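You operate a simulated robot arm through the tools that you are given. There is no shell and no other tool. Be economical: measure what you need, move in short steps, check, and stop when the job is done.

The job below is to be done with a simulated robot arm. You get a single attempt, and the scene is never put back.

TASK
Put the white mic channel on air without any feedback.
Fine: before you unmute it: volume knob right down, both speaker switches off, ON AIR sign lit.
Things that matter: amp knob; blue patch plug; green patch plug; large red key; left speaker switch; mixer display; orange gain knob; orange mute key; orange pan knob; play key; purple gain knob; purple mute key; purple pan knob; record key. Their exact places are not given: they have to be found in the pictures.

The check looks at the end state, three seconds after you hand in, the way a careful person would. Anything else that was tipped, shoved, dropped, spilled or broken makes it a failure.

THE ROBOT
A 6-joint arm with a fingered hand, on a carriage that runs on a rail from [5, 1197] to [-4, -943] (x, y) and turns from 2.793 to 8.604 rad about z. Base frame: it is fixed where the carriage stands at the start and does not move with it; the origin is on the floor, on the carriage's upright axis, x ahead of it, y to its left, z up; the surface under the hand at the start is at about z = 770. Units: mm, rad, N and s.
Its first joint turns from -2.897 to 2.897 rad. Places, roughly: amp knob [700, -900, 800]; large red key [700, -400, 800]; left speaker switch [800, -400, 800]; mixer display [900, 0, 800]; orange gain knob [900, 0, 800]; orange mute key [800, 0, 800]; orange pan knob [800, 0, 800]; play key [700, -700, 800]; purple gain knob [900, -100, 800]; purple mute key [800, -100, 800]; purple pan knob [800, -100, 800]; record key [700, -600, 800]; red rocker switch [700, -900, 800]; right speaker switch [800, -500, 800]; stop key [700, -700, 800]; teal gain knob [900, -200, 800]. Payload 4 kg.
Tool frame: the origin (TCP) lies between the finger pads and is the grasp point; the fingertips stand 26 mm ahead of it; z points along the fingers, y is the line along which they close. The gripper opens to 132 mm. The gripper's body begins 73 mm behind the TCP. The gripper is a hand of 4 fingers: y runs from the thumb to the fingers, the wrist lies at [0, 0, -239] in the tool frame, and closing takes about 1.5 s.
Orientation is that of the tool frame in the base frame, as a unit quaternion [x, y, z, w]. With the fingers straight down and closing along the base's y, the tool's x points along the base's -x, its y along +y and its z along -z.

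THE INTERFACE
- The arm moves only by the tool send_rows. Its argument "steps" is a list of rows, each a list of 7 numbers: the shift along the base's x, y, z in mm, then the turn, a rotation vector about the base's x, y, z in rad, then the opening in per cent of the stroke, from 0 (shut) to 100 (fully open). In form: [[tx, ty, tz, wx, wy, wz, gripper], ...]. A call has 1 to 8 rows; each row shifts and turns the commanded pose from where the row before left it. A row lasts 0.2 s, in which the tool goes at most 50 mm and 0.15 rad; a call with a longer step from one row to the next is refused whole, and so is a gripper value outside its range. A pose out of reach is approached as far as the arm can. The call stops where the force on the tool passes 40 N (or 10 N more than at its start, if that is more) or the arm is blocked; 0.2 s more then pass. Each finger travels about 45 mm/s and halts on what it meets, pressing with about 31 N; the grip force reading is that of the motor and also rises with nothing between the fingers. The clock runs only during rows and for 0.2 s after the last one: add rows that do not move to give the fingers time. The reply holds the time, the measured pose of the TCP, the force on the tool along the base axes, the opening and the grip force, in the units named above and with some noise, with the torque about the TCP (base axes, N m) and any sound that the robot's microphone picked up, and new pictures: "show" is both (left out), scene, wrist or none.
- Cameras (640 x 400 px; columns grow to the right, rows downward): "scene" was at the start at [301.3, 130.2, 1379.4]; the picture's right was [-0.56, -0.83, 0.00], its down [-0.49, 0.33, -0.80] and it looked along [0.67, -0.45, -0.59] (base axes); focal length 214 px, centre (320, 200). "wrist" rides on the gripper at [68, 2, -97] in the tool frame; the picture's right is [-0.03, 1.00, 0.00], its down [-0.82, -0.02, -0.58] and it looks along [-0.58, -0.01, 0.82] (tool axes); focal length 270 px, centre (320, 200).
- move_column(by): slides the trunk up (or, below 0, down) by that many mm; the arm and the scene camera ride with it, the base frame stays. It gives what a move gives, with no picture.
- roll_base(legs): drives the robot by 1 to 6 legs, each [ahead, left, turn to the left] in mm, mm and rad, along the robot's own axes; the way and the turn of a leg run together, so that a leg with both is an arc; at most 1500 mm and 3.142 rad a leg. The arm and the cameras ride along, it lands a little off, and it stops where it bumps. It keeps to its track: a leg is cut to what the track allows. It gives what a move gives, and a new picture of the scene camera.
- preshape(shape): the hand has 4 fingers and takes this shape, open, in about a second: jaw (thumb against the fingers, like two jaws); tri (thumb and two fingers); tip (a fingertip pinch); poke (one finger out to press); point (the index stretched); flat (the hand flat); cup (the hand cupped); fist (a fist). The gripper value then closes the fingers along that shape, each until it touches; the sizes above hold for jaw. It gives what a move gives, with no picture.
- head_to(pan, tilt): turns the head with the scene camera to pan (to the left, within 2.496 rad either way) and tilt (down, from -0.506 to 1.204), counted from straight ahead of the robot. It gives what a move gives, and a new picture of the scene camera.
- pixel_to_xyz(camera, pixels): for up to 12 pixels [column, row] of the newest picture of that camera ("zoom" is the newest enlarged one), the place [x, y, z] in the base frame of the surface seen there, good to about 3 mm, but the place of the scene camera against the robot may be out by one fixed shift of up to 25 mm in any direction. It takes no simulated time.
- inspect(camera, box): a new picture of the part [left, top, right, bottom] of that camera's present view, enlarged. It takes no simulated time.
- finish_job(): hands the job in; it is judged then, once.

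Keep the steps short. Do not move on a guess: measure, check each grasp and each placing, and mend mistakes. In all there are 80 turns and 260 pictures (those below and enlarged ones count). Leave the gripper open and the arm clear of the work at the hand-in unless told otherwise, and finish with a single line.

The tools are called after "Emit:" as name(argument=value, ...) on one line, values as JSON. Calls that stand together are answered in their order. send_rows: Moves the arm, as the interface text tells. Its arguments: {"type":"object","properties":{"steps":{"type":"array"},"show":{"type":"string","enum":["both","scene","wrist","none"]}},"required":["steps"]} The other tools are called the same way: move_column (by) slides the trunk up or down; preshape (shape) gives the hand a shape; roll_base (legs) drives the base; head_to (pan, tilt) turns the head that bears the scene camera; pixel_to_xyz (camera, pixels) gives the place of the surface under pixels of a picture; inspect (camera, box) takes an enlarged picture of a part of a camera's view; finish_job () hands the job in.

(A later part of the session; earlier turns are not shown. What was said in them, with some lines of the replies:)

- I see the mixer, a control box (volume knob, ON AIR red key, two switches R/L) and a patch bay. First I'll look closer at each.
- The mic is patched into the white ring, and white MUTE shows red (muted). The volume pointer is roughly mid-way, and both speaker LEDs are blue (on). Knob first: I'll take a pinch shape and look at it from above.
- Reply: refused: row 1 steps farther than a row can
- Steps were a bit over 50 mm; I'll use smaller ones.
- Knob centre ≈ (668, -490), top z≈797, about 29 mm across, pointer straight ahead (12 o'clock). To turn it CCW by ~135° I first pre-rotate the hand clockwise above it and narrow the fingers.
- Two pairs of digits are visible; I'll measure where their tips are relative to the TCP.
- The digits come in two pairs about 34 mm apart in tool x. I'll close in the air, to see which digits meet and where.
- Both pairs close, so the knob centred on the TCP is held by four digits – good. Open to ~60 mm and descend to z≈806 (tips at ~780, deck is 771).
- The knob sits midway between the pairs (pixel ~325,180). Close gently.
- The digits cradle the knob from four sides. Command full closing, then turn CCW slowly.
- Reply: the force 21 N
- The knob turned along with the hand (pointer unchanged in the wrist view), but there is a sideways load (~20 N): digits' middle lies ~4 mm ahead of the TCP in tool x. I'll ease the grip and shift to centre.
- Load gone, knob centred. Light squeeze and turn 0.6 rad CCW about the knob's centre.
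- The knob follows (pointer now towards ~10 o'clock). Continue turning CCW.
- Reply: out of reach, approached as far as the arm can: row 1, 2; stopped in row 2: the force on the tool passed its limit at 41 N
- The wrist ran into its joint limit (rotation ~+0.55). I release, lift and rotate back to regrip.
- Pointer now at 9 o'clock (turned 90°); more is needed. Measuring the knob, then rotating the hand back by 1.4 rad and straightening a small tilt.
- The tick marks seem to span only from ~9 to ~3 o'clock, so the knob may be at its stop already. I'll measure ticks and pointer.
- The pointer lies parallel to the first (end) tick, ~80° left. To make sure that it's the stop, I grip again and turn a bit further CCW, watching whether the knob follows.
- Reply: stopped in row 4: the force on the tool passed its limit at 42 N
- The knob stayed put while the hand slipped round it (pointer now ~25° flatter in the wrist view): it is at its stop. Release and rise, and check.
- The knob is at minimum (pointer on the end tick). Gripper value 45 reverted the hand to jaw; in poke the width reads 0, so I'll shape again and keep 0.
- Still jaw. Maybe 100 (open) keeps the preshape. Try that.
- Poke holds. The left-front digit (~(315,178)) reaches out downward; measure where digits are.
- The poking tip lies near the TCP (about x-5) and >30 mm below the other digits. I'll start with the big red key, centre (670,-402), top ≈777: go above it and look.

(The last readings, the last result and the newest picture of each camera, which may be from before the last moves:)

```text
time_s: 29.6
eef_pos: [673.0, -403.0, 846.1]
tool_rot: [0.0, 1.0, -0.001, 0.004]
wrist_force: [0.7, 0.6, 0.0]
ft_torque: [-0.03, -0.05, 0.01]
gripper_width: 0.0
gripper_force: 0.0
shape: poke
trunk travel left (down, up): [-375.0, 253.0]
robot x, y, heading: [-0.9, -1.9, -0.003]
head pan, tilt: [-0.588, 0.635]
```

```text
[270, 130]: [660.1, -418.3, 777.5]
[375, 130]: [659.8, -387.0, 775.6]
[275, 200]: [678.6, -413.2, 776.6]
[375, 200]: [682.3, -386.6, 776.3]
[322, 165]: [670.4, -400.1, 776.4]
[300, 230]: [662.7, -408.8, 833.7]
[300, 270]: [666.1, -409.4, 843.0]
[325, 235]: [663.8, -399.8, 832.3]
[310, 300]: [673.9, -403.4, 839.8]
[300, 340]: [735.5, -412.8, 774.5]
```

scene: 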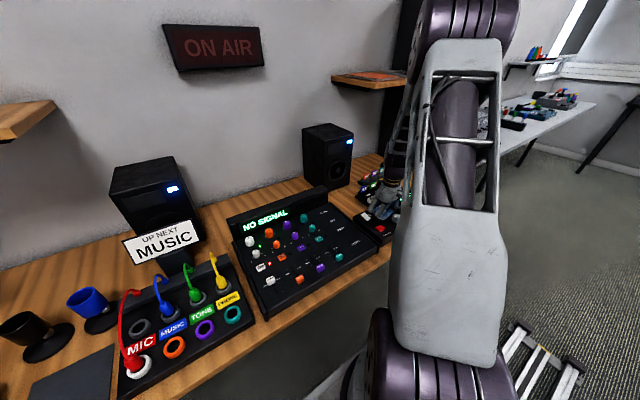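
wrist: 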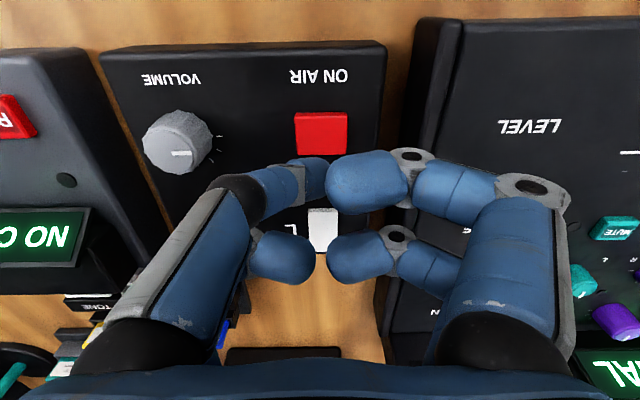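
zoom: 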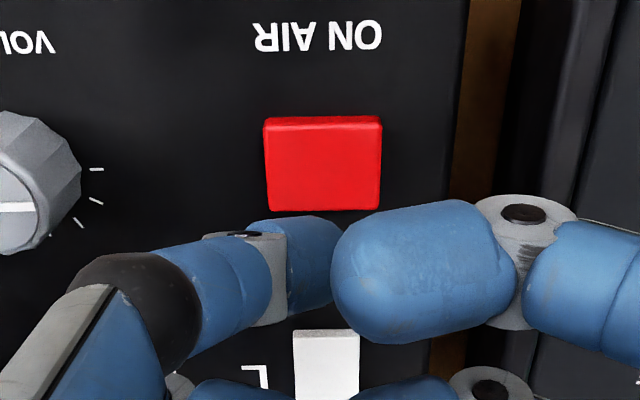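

Tip is almost under the TCP (≈(671,-405)); key centre (670.5,-401). Shift +3 in y and descend slowly till contact.

Emit:
send_rows(steps=[[0, 3, -15, 0, 0, 0, 100], [0, 0, -10, 0, 0, 0, 100], [0, 0, -6, 0, 0, 0, 100], [0, 0, -4, 0, 0, 0, 100], [0, 0, -4, 0, 0, 0, 100]])

Emit:
inspect(camera="scene", box=[340, 160, 440, 250])

```text
time_s: 30.8
eef_pos: [673.5, -400.1, 807.4]
tool_rot: [0.0, 1.0, 0.001, 0.002]
wrist_force: [0.6, 0.0, -1.0]
ft_torque: [0.01, -0.03, 0.01]
gripper_width: 0.0
gripper_force: 0.1
shape: poke
trunk travel left (down, up): [-375.0, 253.0]
robot x, y, heading: [0.5, 0.8, -0.005]
head pan, tilt: [-0.588, 0.635]
```

scene: 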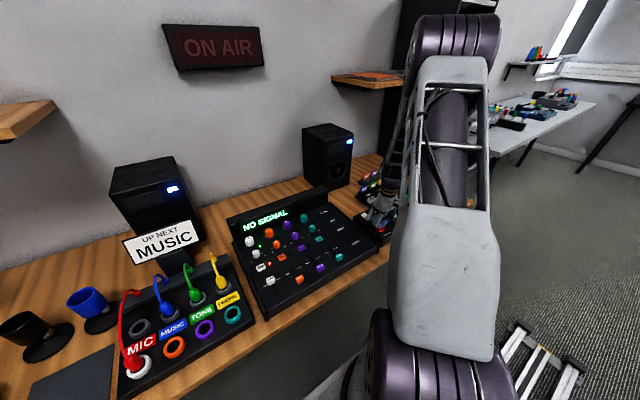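
wrist: 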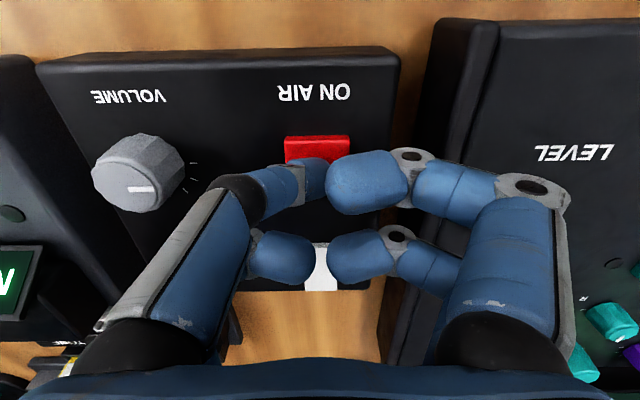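

```text
4.44 times, centred on (390, 205) of scene
```

zoom: 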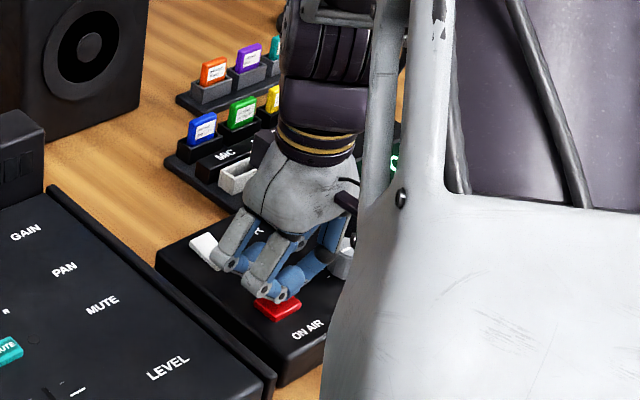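

Emit:
send_rows(steps=[[0, 0, -2, 0, 0, 0, 100], [0, 0, -2, 0, 0, 0, 100], [0, 0, -2, 0, 0, 0, 100], [0, 0, -2, 0, 0, 0, 100]], show="scene")

```text
time_s: 31.8
eef_pos: [673.8, -400.3, 799.3]
tool_rot: [0.0, 1.0, 0.0, 0.003]
wrist_force: [-1.0, 0.2, 9.7]
ft_torque: [-0.02, 0.01, 0.01]
gripper_width: 0.2
gripper_force: 0.0
shape: poke
trunk travel left (down, up): [-375.0, 253.0]
robot x, y, heading: [-1.4, -2.4, -0.011]
head pan, tilt: [-0.588, 0.635]
heard: click
```

scene: 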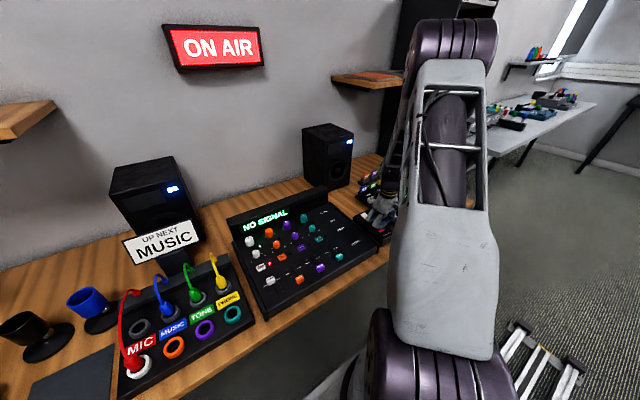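

Click, and the ON AIR sign is lit. Tip ≈ TCP z − 26. Rise and look at the rockers.

Emit:
send_rows(steps=[[0, 0, 15, 0, 0, 0, 100], [0, 0, 25, 0, 0, 0, 100], [10, 0, 20, 0, 0, 0, 100]])

Emit:
inspect(camera="wrist", box=[180, 60, 420, 300])

Emit:
inspect(camera="scene", box=[360, 180, 430, 240])

```text
time_s: 32.6
eef_pos: [684.0, -401.2, 859.8]
tool_rot: [0.0, 1.0, 0.001, 0.002]
wrist_force: [-0.4, -0.1, 0.9]
ft_torque: [0.03, 0.02, 0.02]
gripper_width: 0.0
gripper_force: 0.1
shape: poke
trunk travel left (down, up): [-375.0, 253.0]
robot x, y, heading: [0.4, -3.5, -0.009]
head pan, tilt: [-0.588, 0.635]
```

scene: 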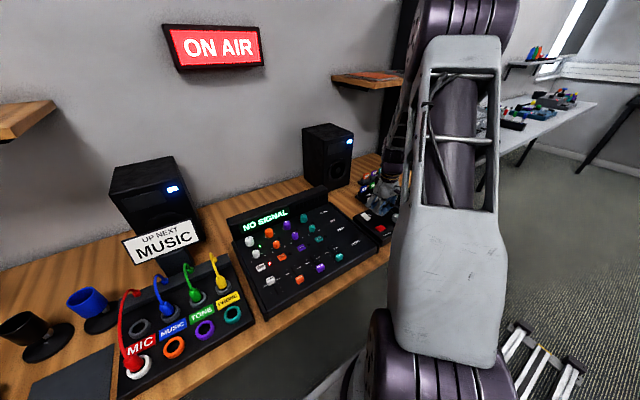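
wrist: 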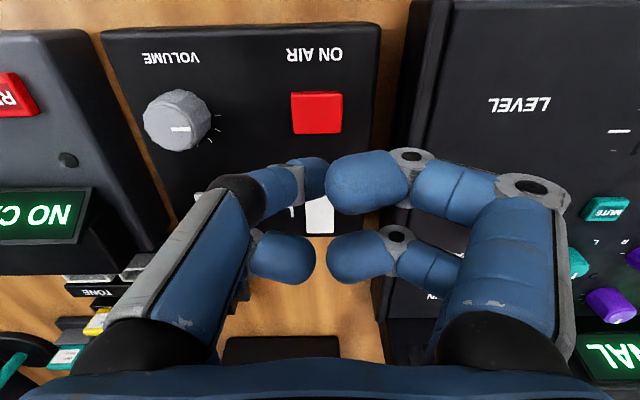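

```text
1.67 times, centred on (300, 180) of wrist
```

zoom: 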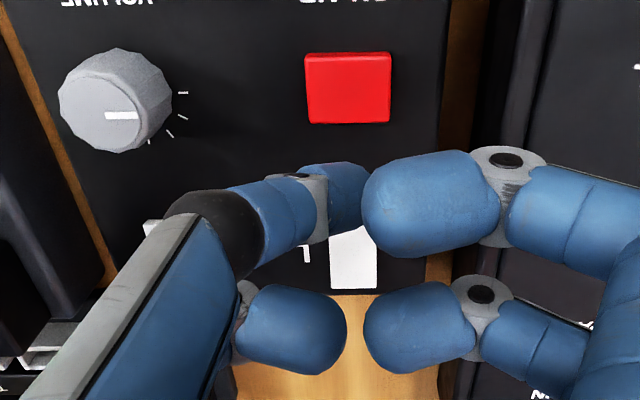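

```text
6.67 times, centred on (395, 210) of scene
```

zoom: 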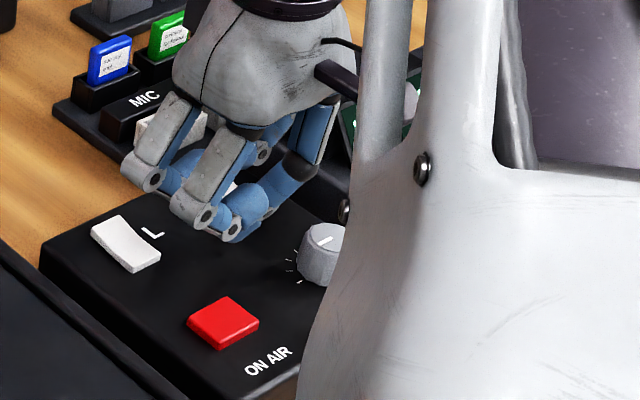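

The L rocker's near end (low x) looks raised in the scene zoom; measure its shape to choose the end to press.

Emit:
pixel_to_xyz(camera="zoom", pixels=[[110, 230], [125, 244], [140, 258], [118, 222], [146, 250], [220, 320], [170, 300]])

Emit:
send_rows(steps=[[30, 1, 0, 0, 0, 0, 100], [28, 1, 0, 0, 0, 0, 100], [0, 0, -20, 0, 0, 0, 100], [0, 0, -15, 0, 0, 0, 100]])

Emit:
inspect(camera="scene", box=[350, 170, 420, 230])

```text
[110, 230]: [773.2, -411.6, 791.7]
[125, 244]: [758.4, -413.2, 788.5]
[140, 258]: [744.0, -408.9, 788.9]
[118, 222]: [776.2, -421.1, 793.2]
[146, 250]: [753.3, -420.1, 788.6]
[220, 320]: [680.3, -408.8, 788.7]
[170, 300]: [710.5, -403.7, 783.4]
```

```text
time_s: 33.6
eef_pos: [742.5, -398.6, 823.6]
tool_rot: [0.0, 1.0, 0.0, 0.002]
wrist_force: [-0.7, 1.4, 0.2]
ft_torque: [0.02, -0.03, -0.07]
gripper_width: 0.0
gripper_force: 0.2
shape: poke
trunk travel left (down, up): [-375.0, 253.0]
robot x, y, heading: [2.0, -5.0, -0.005]
head pan, tilt: [-0.588, 0.635]
```

scene: 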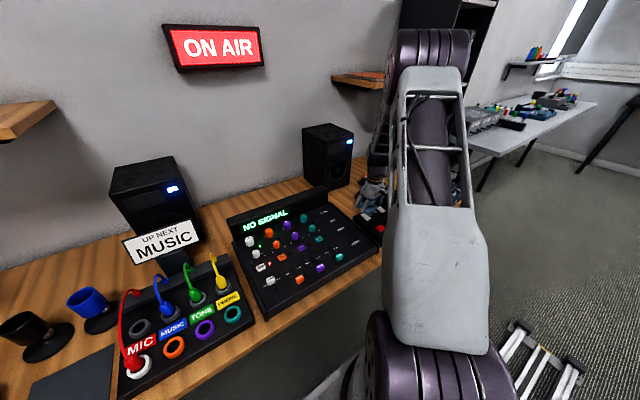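
wrist: 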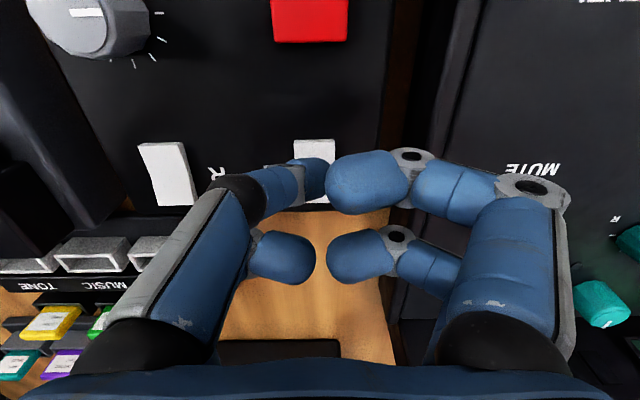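

```text
6.67 times, centred on (385, 200) of scene
```

zoom: 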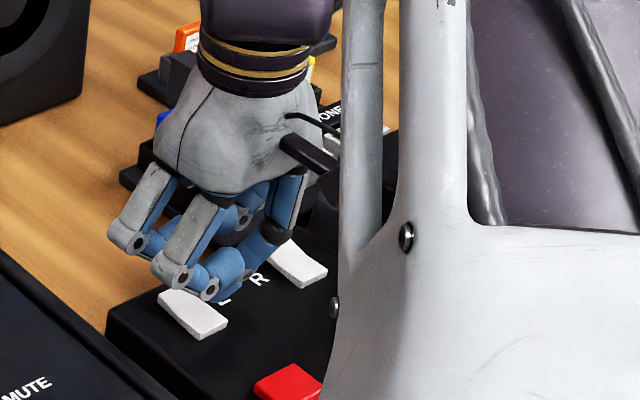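

Emit:
pixel_to_xyz(camera="zoom", pixels=[[290, 250], [297, 260], [304, 270], [312, 277], [180, 300], [192, 313], [205, 325], [320, 300], [250, 330]])

Emit:
pixel_to_xyz(camera="wrist", pixels=[[162, 150], [166, 165], [170, 180], [175, 197], [312, 146], [314, 154], [318, 199], [230, 215], [220, 130]])

Emit:
inspect(camera="wrist", box=[120, 120, 240, 220])

```text
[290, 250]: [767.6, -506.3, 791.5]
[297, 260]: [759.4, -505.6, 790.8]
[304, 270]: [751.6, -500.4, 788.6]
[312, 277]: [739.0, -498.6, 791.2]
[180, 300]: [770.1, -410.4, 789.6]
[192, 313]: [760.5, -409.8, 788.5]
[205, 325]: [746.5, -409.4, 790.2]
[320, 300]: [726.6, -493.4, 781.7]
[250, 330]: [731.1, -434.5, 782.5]
```

```text
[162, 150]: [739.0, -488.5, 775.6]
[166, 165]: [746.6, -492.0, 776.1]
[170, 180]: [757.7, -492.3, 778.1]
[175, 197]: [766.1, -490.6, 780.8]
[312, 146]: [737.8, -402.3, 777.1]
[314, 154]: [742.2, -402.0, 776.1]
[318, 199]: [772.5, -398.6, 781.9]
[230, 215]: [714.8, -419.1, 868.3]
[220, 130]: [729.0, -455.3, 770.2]
```

```text
4.00 times, centred on (180, 170) of wrist
```

zoom: 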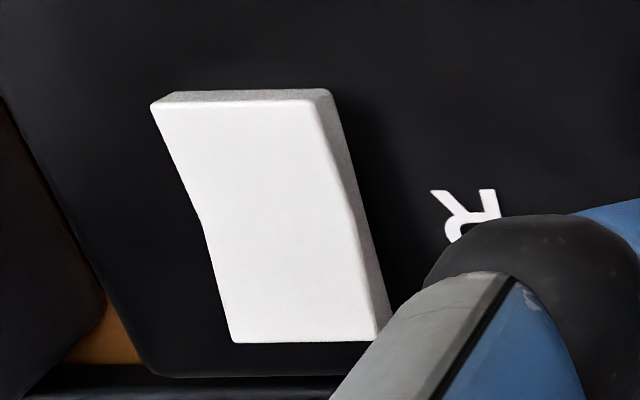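

The rockers are V-shaped; the far ends (x≈768) are ~5 mm higher than the near ends (776). So far end gets pressed. L first: shift +24 in x, descend slowly.

Emit:
send_rows(steps=[[24, 0, 0, 0, 0, 0, 100], [0, 0, -10, 0, 0, 0, 100], [0, 0, -4, 0, 0, 0, 100], [0, 0, -2, 0, 0, 0, 100], [0, 0, -2, 0, 0, 0, 100], [0, 0, -2, 0, 0, 0, 100]])

```text
time_s: 35.0
eef_pos: [765.3, -398.5, 805.7]
tool_rot: [-0.001, 1.0, 0.0, 0.003]
wrist_force: [-0.9, -0.8, 10.9]
ft_torque: [0.02, 0.01, -0.02]
gripper_width: 0.1
gripper_force: 0.0
shape: poke
trunk travel left (down, up): [-375.0, 253.0]
robot x, y, heading: [-0.5, 3.1, -0.003]
head pan, tilt: [-0.588, 0.635]
```

scene: 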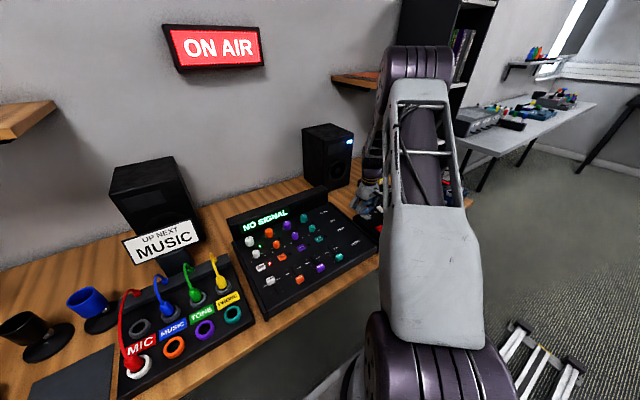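
wrist: 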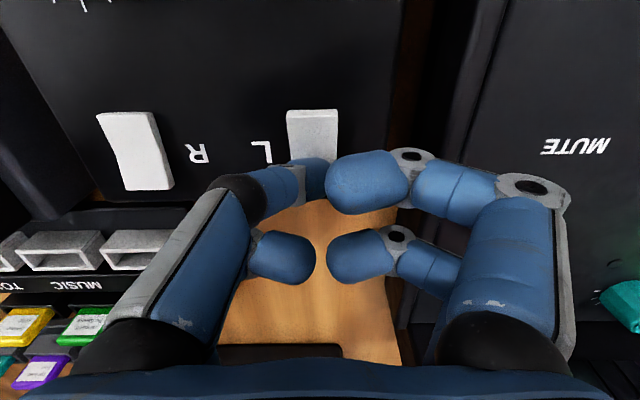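

Left speaker's LED went out. Press 2 mm more to settle, then lift.

Emit:
send_rows(steps=[[0, 0, -2, 0, 0, 0, 100], [0, 0, -1, 0, 0, 0, 100], [0, 0, 15, 0, 0, 0, 100], [0, 0, 30, 0, 0, 0, 100], [0, 0, 10, 0, 0, 0, 100]])

Emit:
pixel_to_xyz(camera="wrist", pixels=[[165, 120], [180, 160], [310, 115]])

```text
time_s: 36.2
eef_pos: [765.1, -398.1, 855.2]
tool_rot: [0.0, 1.0, 0.001, 0.003]
wrist_force: [1.0, -0.3, 0.1]
ft_torque: [-0.01, 0.01, 0.01]
gripper_width: 0.0
gripper_force: 0.1
shape: poke
trunk travel left (down, up): [-375.0, 253.0]
robot x, y, heading: [-0.4, -2.8, -0.007]
head pan, tilt: [-0.588, 0.635]
```

scene: 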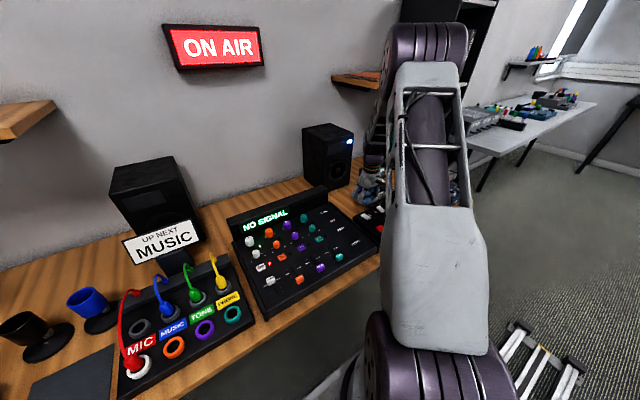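
wrist: 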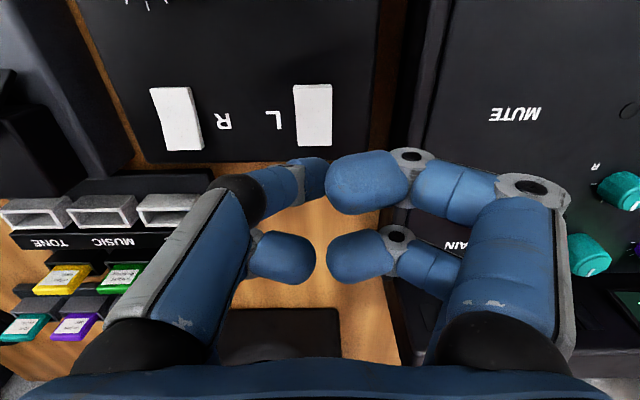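

```text
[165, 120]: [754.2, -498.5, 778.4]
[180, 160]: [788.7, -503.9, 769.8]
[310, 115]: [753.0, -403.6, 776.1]
```

Left is off and stays so. Now R: shift −90 in y.

Emit:
send_rows(steps=[[0, -45, 0, 0, 0, 0, 100], [0, -45, 0, 0, 0, 0, 100], [0, 0, -25, 0, 0, 0, 100], [0, 0, 0, 0, 0, 0, 100]])

Emit:
inspect(camera="scene", box=[340, 150, 440, 240])

Emit:
pixel_to_xyz(camera="wrist", pixels=[[225, 250], [200, 250], [318, 150], [200, 300]])

```text
time_s: 37.2
eef_pos: [765.3, -488.8, 830.7]
tool_rot: [0.0, 1.0, 0.001, 0.002]
wrist_force: [0.0, 1.4, -0.4]
ft_torque: [0.02, -0.05, 0.0]
gripper_width: 0.0
gripper_force: 0.1
shape: poke
trunk travel left (down, up): [-375.0, 253.0]
robot x, y, heading: [-1.0, 3.8, -0.005]
head pan, tilt: [-0.588, 0.635]
```

scene: 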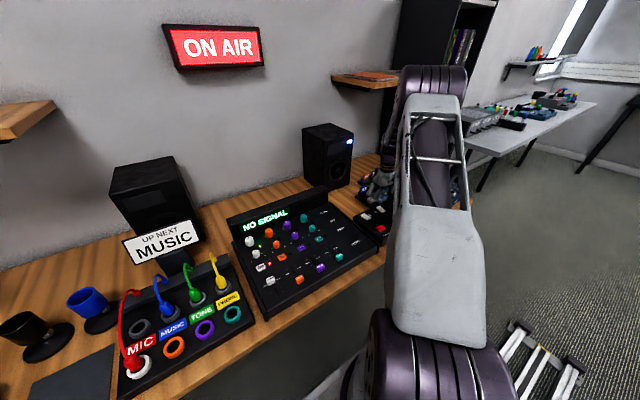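
wrist: 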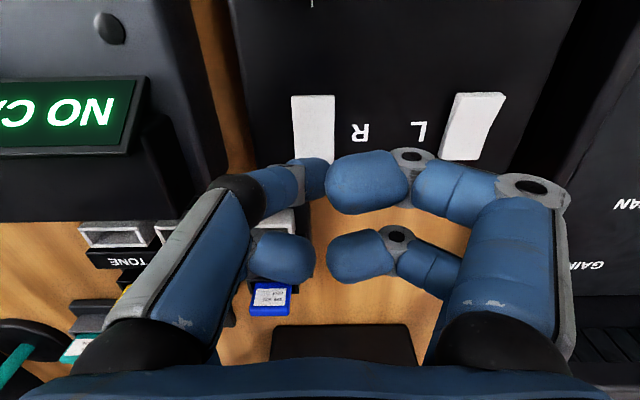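

```text
4.44 times, centred on (390, 195) of scene
```

zoom: 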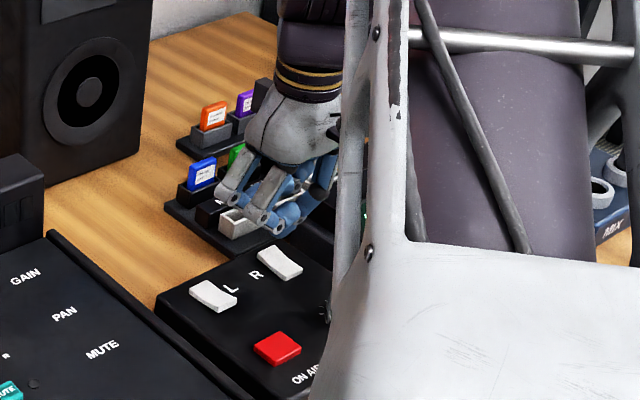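

```text
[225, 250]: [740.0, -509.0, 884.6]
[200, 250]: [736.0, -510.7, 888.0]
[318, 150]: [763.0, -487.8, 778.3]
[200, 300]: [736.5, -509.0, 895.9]
```

Check the height of the card slots / blue card near the rear digit.

Emit:
pixel_to_xyz(camera="wrist", pixels=[[288, 215], [110, 230], [270, 285], [270, 305], [285, 255], [255, 272], [312, 100], [90, 110], [150, 150], [315, 170]])

```text
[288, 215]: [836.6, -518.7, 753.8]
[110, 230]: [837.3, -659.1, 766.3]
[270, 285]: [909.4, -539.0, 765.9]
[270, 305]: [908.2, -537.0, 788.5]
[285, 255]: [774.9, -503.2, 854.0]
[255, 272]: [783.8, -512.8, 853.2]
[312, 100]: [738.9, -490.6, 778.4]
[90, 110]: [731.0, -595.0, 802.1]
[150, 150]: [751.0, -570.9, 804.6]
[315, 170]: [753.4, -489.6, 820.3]
```

Clear. Descend on the far end of R.

Emit:
send_rows(steps=[[2, 0, -12, 0, 0, 0, 100], [0, 0, -6, 0, 0, 0, 100], [0, 0, -3, 0, 0, 0, 100], [0, 0, -2, 0, 0, 0, 100], [0, 0, -2, 0, 0, 0, 100], [0, 0, -2, 0, 0, 0, 100], [0, 0, -1, 0, 0, 0, 100]], show="scene")

```text
time_s: 38.8
eef_pos: [768.0, -488.7, 804.8]
tool_rot: [0.001, 1.0, -0.001, 0.004]
wrist_force: [-1.5, -0.9, 17.7]
ft_torque: [0.03, 0.07, -0.01]
gripper_width: 0.0
gripper_force: 0.1
shape: poke
trunk travel left (down, up): [-375.0, 253.0]
robot x, y, heading: [0.6, -3.1, -0.003]
head pan, tilt: [-0.588, 0.635]
```

scene: 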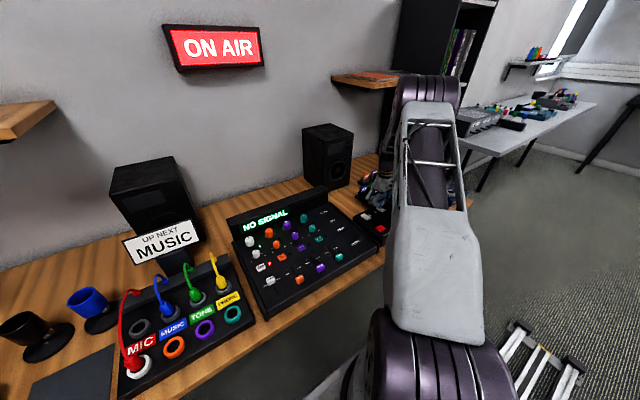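

Both LEDs are off. Lift straight up and verify the control box before moving to the mixer.

Emit:
send_rows(steps=[[0, 0, 15, 0, 0, 0, 100], [0, 0, 40, 0, 0, 0, 100], [-20, 15, 40, 0, 0, 0, 100], [-40, 20, 20, 0, 0, 0, 100], [-40, 20, 15, 0, 0, 0, 100], [-30, 15, 10, 0, 0, 0, 100]])

Emit:
inspect(camera="wrist", box=[180, 60, 420, 240])

```text
time_s: 40.2
eef_pos: [636.6, -417.4, 943.8]
tool_rot: [0.001, 1.0, 0.001, 0.003]
wrist_force: [-0.2, -1.0, -0.2]
ft_torque: [-0.01, 0.03, 0.0]
gripper_width: 0.0
gripper_force: 0.1
shape: poke
trunk travel left (down, up): [-375.0, 253.0]
robot x, y, heading: [1.3, -1.0, -0.003]
head pan, tilt: [-0.588, 0.635]
```

scene: 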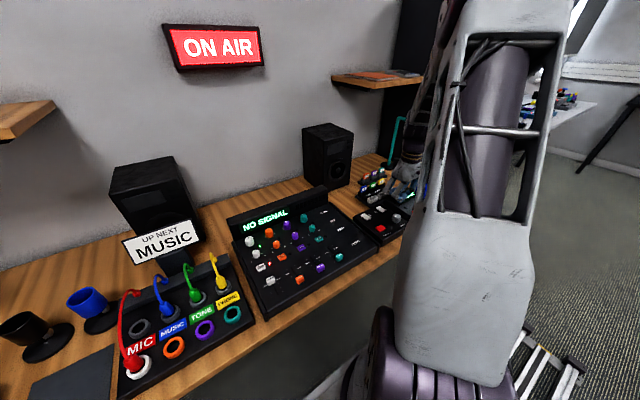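
wrist: 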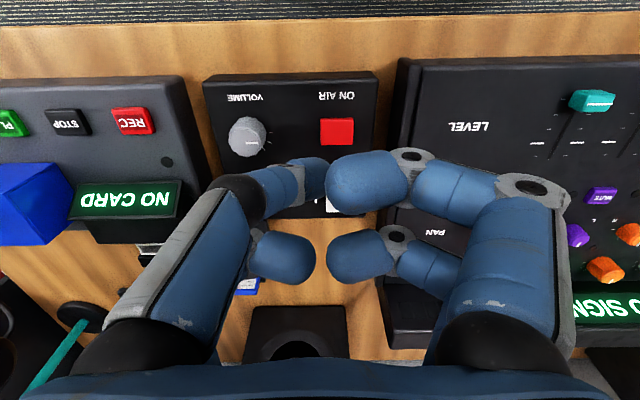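

```text
2.22 times, centred on (300, 150) of wrist
```

zoom: 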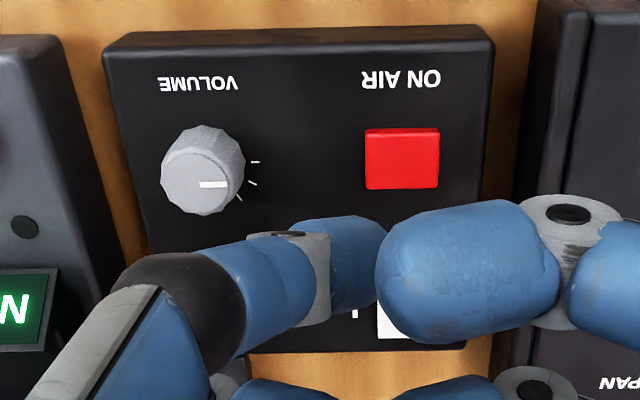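

All as wanted. Now travel to the white MUTE key around (753, 60).

Emit:
send_rows(steps=[[10, 47, 0, 0, 0, 0, 100], [10, 47, 0, 0, 0, 0, 100], [10, 47, 0, 0, 0, 0, 100], [10, 47, 0, 0, 0, 0, 100], [10, 47, 0, 0, 0, 0, 100], [10, 47, 0, 0, 0, 0, 100], [10, 47, 0, 0, 0, 0, 100], [10, 47, 0, 0, 0, 0, 100]], show="none")

Emit:
send_rows(steps=[[5, 40, 0, 0, 0, 0, 100], [5, 30, -20, 0, 0, 0, 100], [0, 23, -30, 0, 0, 0, 100], [0, 0, 0, 0, 0, 0, 100]])

Emit:
inspect(camera="wrist", box=[200, 40, 440, 240])

```text
time_s: 42.0
eef_pos: [718.9, -41.4, 942.7]
tool_rot: [0.001, 1.0, 0.001, 0.003]
wrist_force: [-0.4, -0.5, -0.1]
ft_torque: [0.02, 0.0, -0.02]
gripper_width: 0.0
gripper_force: 0.1
shape: poke
trunk travel left (down, up): [-375.0, 253.0]
robot x, y, heading: [0.6, -1.3, -0.0]
head pan, tilt: [-0.588, 0.635]
```

```text
time_s: 43.0
eef_pos: [726.9, 51.3, 893.0]
tool_rot: [0.0, 1.0, 0.0, 0.003]
wrist_force: [1.5, 0.1, -0.4]
ft_torque: [0.0, 0.02, 0.02]
gripper_width: 0.0
gripper_force: 0.1
shape: poke
trunk travel left (down, up): [-375.0, 253.0]
robot x, y, heading: [2.0, 0.0, -0.006]
head pan, tilt: [-0.588, 0.635]
```

scene: 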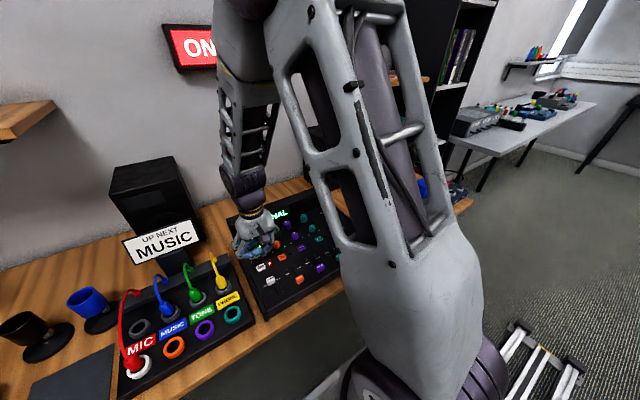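
wrist: 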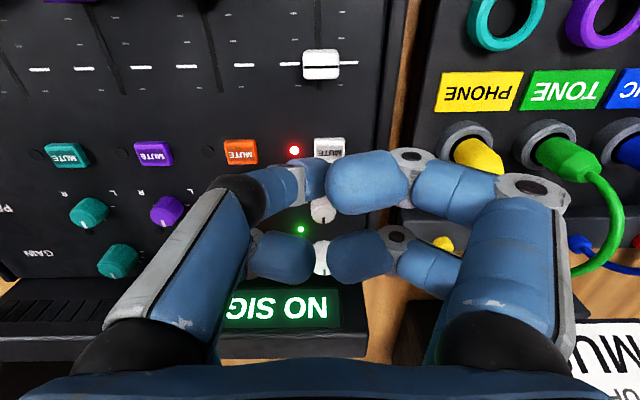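

```text
2.00 times, centred on (320, 140) of wrist
```

zoom: 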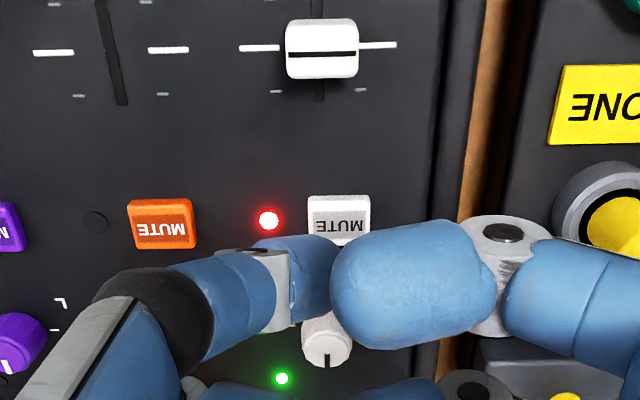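

Emit:
pixel_to_xyz(camera="zoom", pixels=[[312, 202], [366, 202], [340, 215], [345, 238], [325, 345], [268, 220], [600, 240], [160, 225]])

Emit:
pixel_to_xyz(camera="wrist", pixels=[[321, 210], [320, 258], [478, 155], [465, 130], [440, 243], [300, 310], [600, 185], [322, 70], [280, 265], [285, 245], [350, 265], [370, 180]])

```text
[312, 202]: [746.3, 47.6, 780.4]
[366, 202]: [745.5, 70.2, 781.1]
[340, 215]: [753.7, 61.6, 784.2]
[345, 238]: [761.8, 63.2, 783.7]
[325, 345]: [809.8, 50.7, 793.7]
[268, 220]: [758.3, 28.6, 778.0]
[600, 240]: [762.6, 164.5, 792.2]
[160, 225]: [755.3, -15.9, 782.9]
```

```text
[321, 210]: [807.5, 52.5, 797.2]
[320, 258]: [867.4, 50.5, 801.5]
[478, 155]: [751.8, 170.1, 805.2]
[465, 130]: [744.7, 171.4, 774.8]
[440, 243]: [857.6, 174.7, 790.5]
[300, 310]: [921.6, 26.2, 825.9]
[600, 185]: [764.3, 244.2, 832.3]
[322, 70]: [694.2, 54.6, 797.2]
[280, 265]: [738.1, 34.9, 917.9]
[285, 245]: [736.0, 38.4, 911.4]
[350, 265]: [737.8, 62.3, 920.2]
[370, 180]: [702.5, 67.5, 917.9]
```

Key: x 746–763, y 48–70, top ≈782. Move TCP to (755.5, 61.5), descend to just above.

Emit:
send_rows(steps=[[28.5, 10, 0, 0, 0, 0, 100], [0, 0, -35, 0, 0, 0, 100], [0, 0, -30, 0, 0, 0, 100], [0, 0, -10, 0, 0, 0, 100], [0, 0, 0, 0, 0, 0, 100]])

Emit:
inspect(camera="wrist", box=[240, 80, 400, 220])

Emit:
inspect(camera="scene", box=[220, 200, 320, 300])

```text
time_s: 44.2
eef_pos: [756.6, 62.3, 817.9]
tool_rot: [0.0, 1.0, 0.001, 0.003]
wrist_force: [-0.3, -0.2, 0.6]
ft_torque: [-0.02, 0.01, 0.02]
gripper_width: 0.0
gripper_force: 0.1
shape: poke
trunk travel left (down, up): [-375.0, 253.0]
robot x, y, heading: [-1.5, -1.7, -0.001]
head pan, tilt: [-0.588, 0.635]
```

scene: 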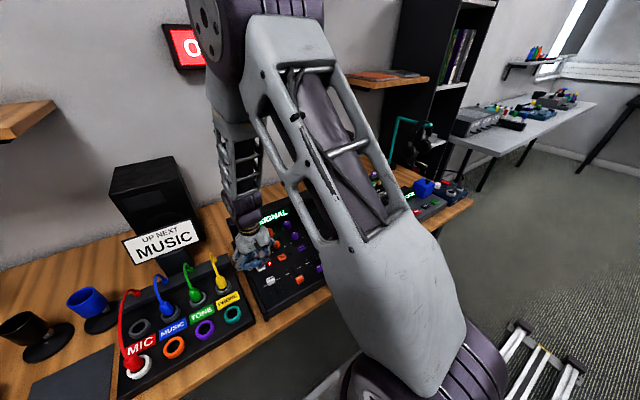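
wrist: 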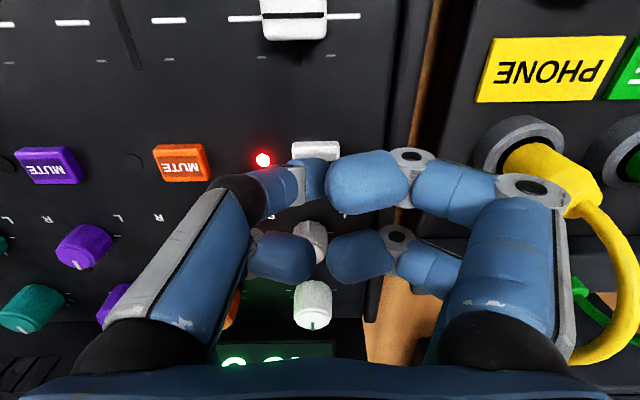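

```text
2.86 times, centred on (320, 150) of wrist
```

zoom: 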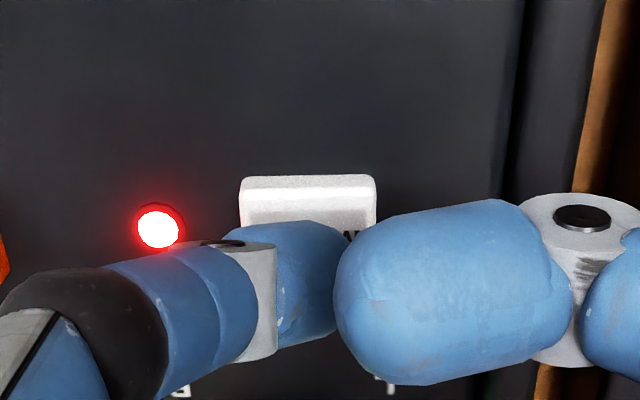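

```text
4.00 times, centred on (270, 250) of scene
```

zoom: 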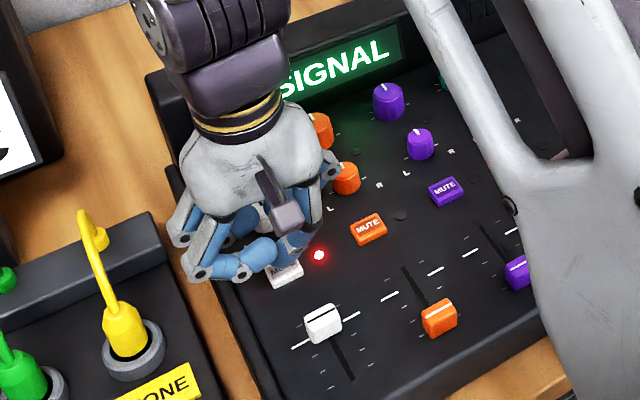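

The tip is over the key but a little to the left; nudge +4 in y and press slowly. The ON AIR sign and speakers were confirmed already.

Emit:
send_rows(steps=[[-1, 4, 0, 0, 0, 0, 100], [0, 0, -5, 0, 0, 0, 100], [0, 0, -3, 0, 0, 0, 100], [0, 0, -2, 0, 0, 0, 100], [0, 0, -2, 0, 0, 0, 100]])

```text
time_s: 45.4
eef_pos: [755.3, 65.1, 807.0]
tool_rot: [0.0, 1.0, 0.001, 0.003]
wrist_force: [-0.7, -0.7, 5.7]
ft_torque: [-0.02, 0.06, 0.01]
gripper_width: 0.2
gripper_force: 0.1
shape: poke
trunk travel left (down, up): [-375.0, 253.0]
robot x, y, heading: [1.1, -4.4, -0.001]
head pan, tilt: [-0.588, 0.635]
heard: click
```

scene: 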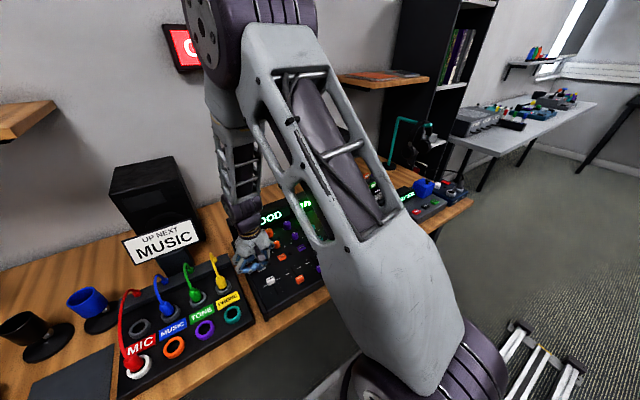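
wrist: 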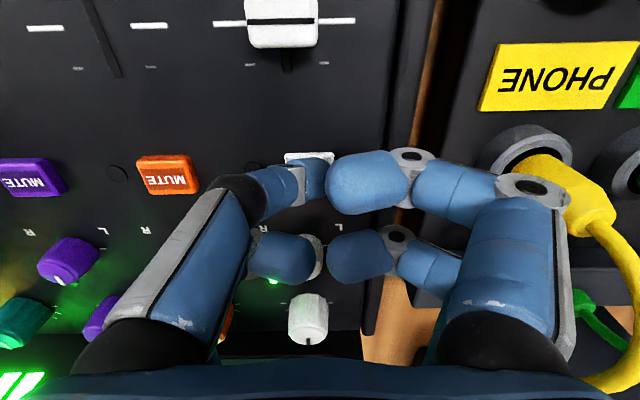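

Click; the red LED is out and the display changed to "GOOD …". Lift straight up, then retreat and check everything.

Emit:
send_rows(steps=[[0, 0, 15, 0, 0, 0, 100], [0, 0, 35, 0, 0, 0, 100], [0, 0, 45, 0, 0, 0, 100], [-10, -35, 30, 0, 0, 0, 100], [-10, -45, 10, 0, 0, 0, 100], [-10, -45, 10, 0, 0, 0, 100], [-10, -45, 10, 0, 0, 0, 100], [-10, -45, 10, 0, 0, 0, 100]], show="none")

Emit:
send_rows(steps=[[-10, -45, 10, 0, 0, 0, 100], [-10, -45, 10, 0, 0, 0, 100], [-10, -45, 10, 0, 0, 0, 100], [-10, -45, 10, 0, 0, 0, 100], [-10, -45, 10, 0, 0, 0, 100], [0, -10, 30, 0, 0, 0, 100]])

Emit:
inspect(camera="scene", box=[220, 180, 420, 310])

Emit:
inspect(camera="wrist", box=[200, 40, 640, 300])

```text
time_s: 47.2
eef_pos: [704.4, -150.0, 971.8]
tool_rot: [-0.001, 1.0, 0.0, 0.002]
wrist_force: [0.0, 1.1, 0.5]
ft_torque: [-0.01, 0.0, -0.02]
gripper_width: 0.0
gripper_force: 0.1
shape: poke
trunk travel left (down, up): [-375.0, 253.0]
robot x, y, heading: [3.4, -1.1, -0.002]
head pan, tilt: [-0.588, 0.635]
```

```text
time_s: 48.6
eef_pos: [655.3, -384.6, 1049.5]
tool_rot: [0.0, 1.0, 0.002, 0.002]
wrist_force: [0.0, 0.4, -0.3]
ft_torque: [-0.01, 0.0, 0.0]
gripper_width: 0.0
gripper_force: 0.1
shape: poke
trunk travel left (down, up): [-375.0, 253.0]
robot x, y, heading: [0.7, -5.2, -0.002]
head pan, tilt: [-0.588, 0.635]
```

scene: 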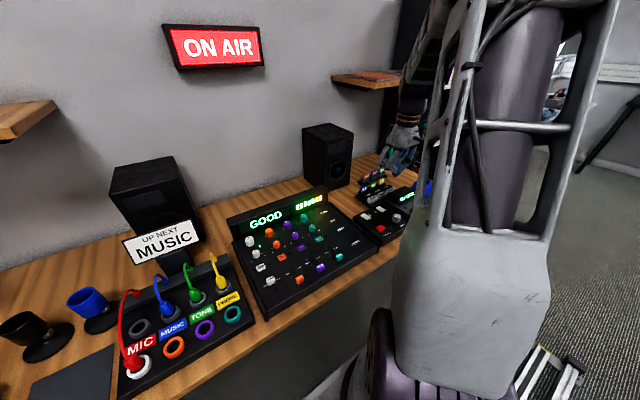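
wrist: 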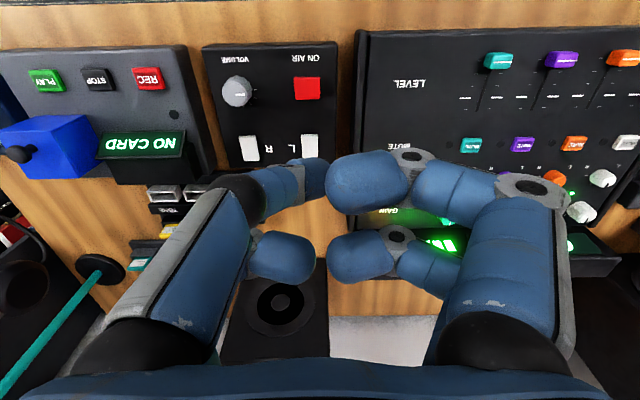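

```text
3.08 times, centred on (320, 245) of scene
```

zoom: 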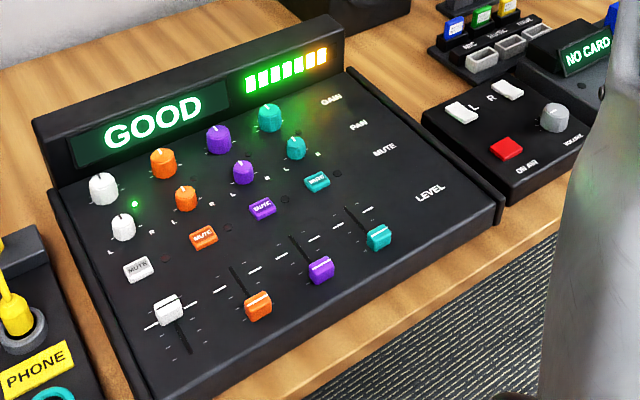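

```text
1.45 times, centred on (420, 170) of wrist
```

zoom: 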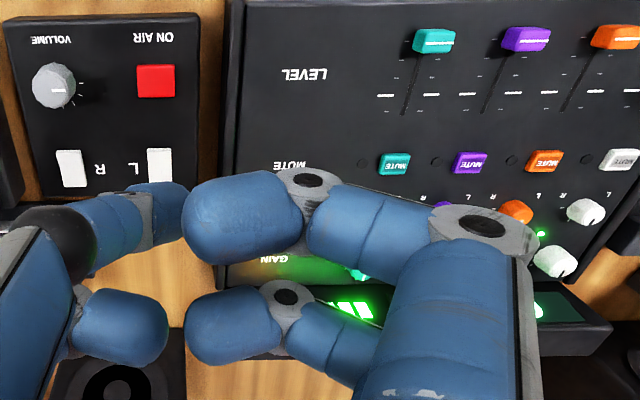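

The mixer shows GOOD with level, ON AIR is lit, both speakers are off, volume is at its stop. Open the hand (jaw) and hand in.

Emit:
preshape(shape="jaw")

Emit:
send_rows(steps=[[0, 0, 30, 0, 0, 0, 100], [0, 0, 20, 0, 0, 0, 100]])

```text
time_s: 49.5
eef_pos: [655.5, -383.8, 1050.6]
tool_rot: [0.0, 1.0, 0.0, 0.002]
wrist_force: [0.6, 0.4, 0.4]
ft_torque: [-0.01, 0.01, 0.01]
gripper_width: 132.1
gripper_force: 0.0
shape: jaw
trunk travel left (down, up): [-375.0, 253.0]
robot x, y, heading: [-0.6, 0.9, -0.004]
head pan, tilt: [-0.588, 0.635]
```

```text
time_s: 50.1
eef_pos: [655.0, -386.0, 1100.9]
tool_rot: [0.0, 1.0, 0.001, 0.002]
wrist_force: [0.3, 0.2, -0.2]
ft_torque: [-0.01, 0.04, -0.02]
gripper_width: 131.9
gripper_force: 0.1
shape: jaw
trunk travel left (down, up): [-375.0, 253.0]
robot x, y, heading: [3.5, 1.3, -0.006]
head pan, tilt: [-0.588, 0.635]
```

scene: 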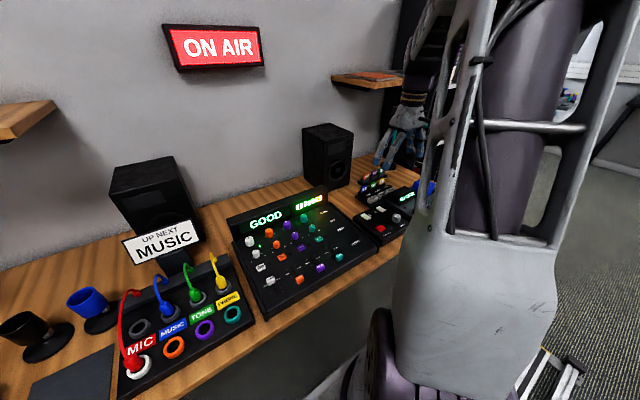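
wrist: 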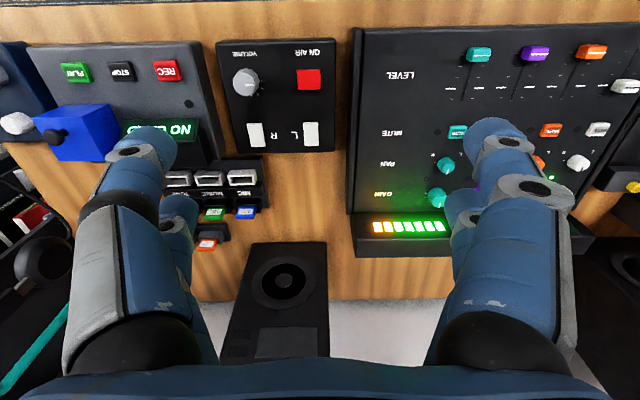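

Everything is in order and the hand is open and clear, so I'm handing in.

Emit:
finish_job()

```text
The job is handed in.
```

The white mic channel is on air: before unmuting it I turned the volume knob fully down, switched both speakers off and lit the ON AIR sign, and the mixer now reads GOOD.
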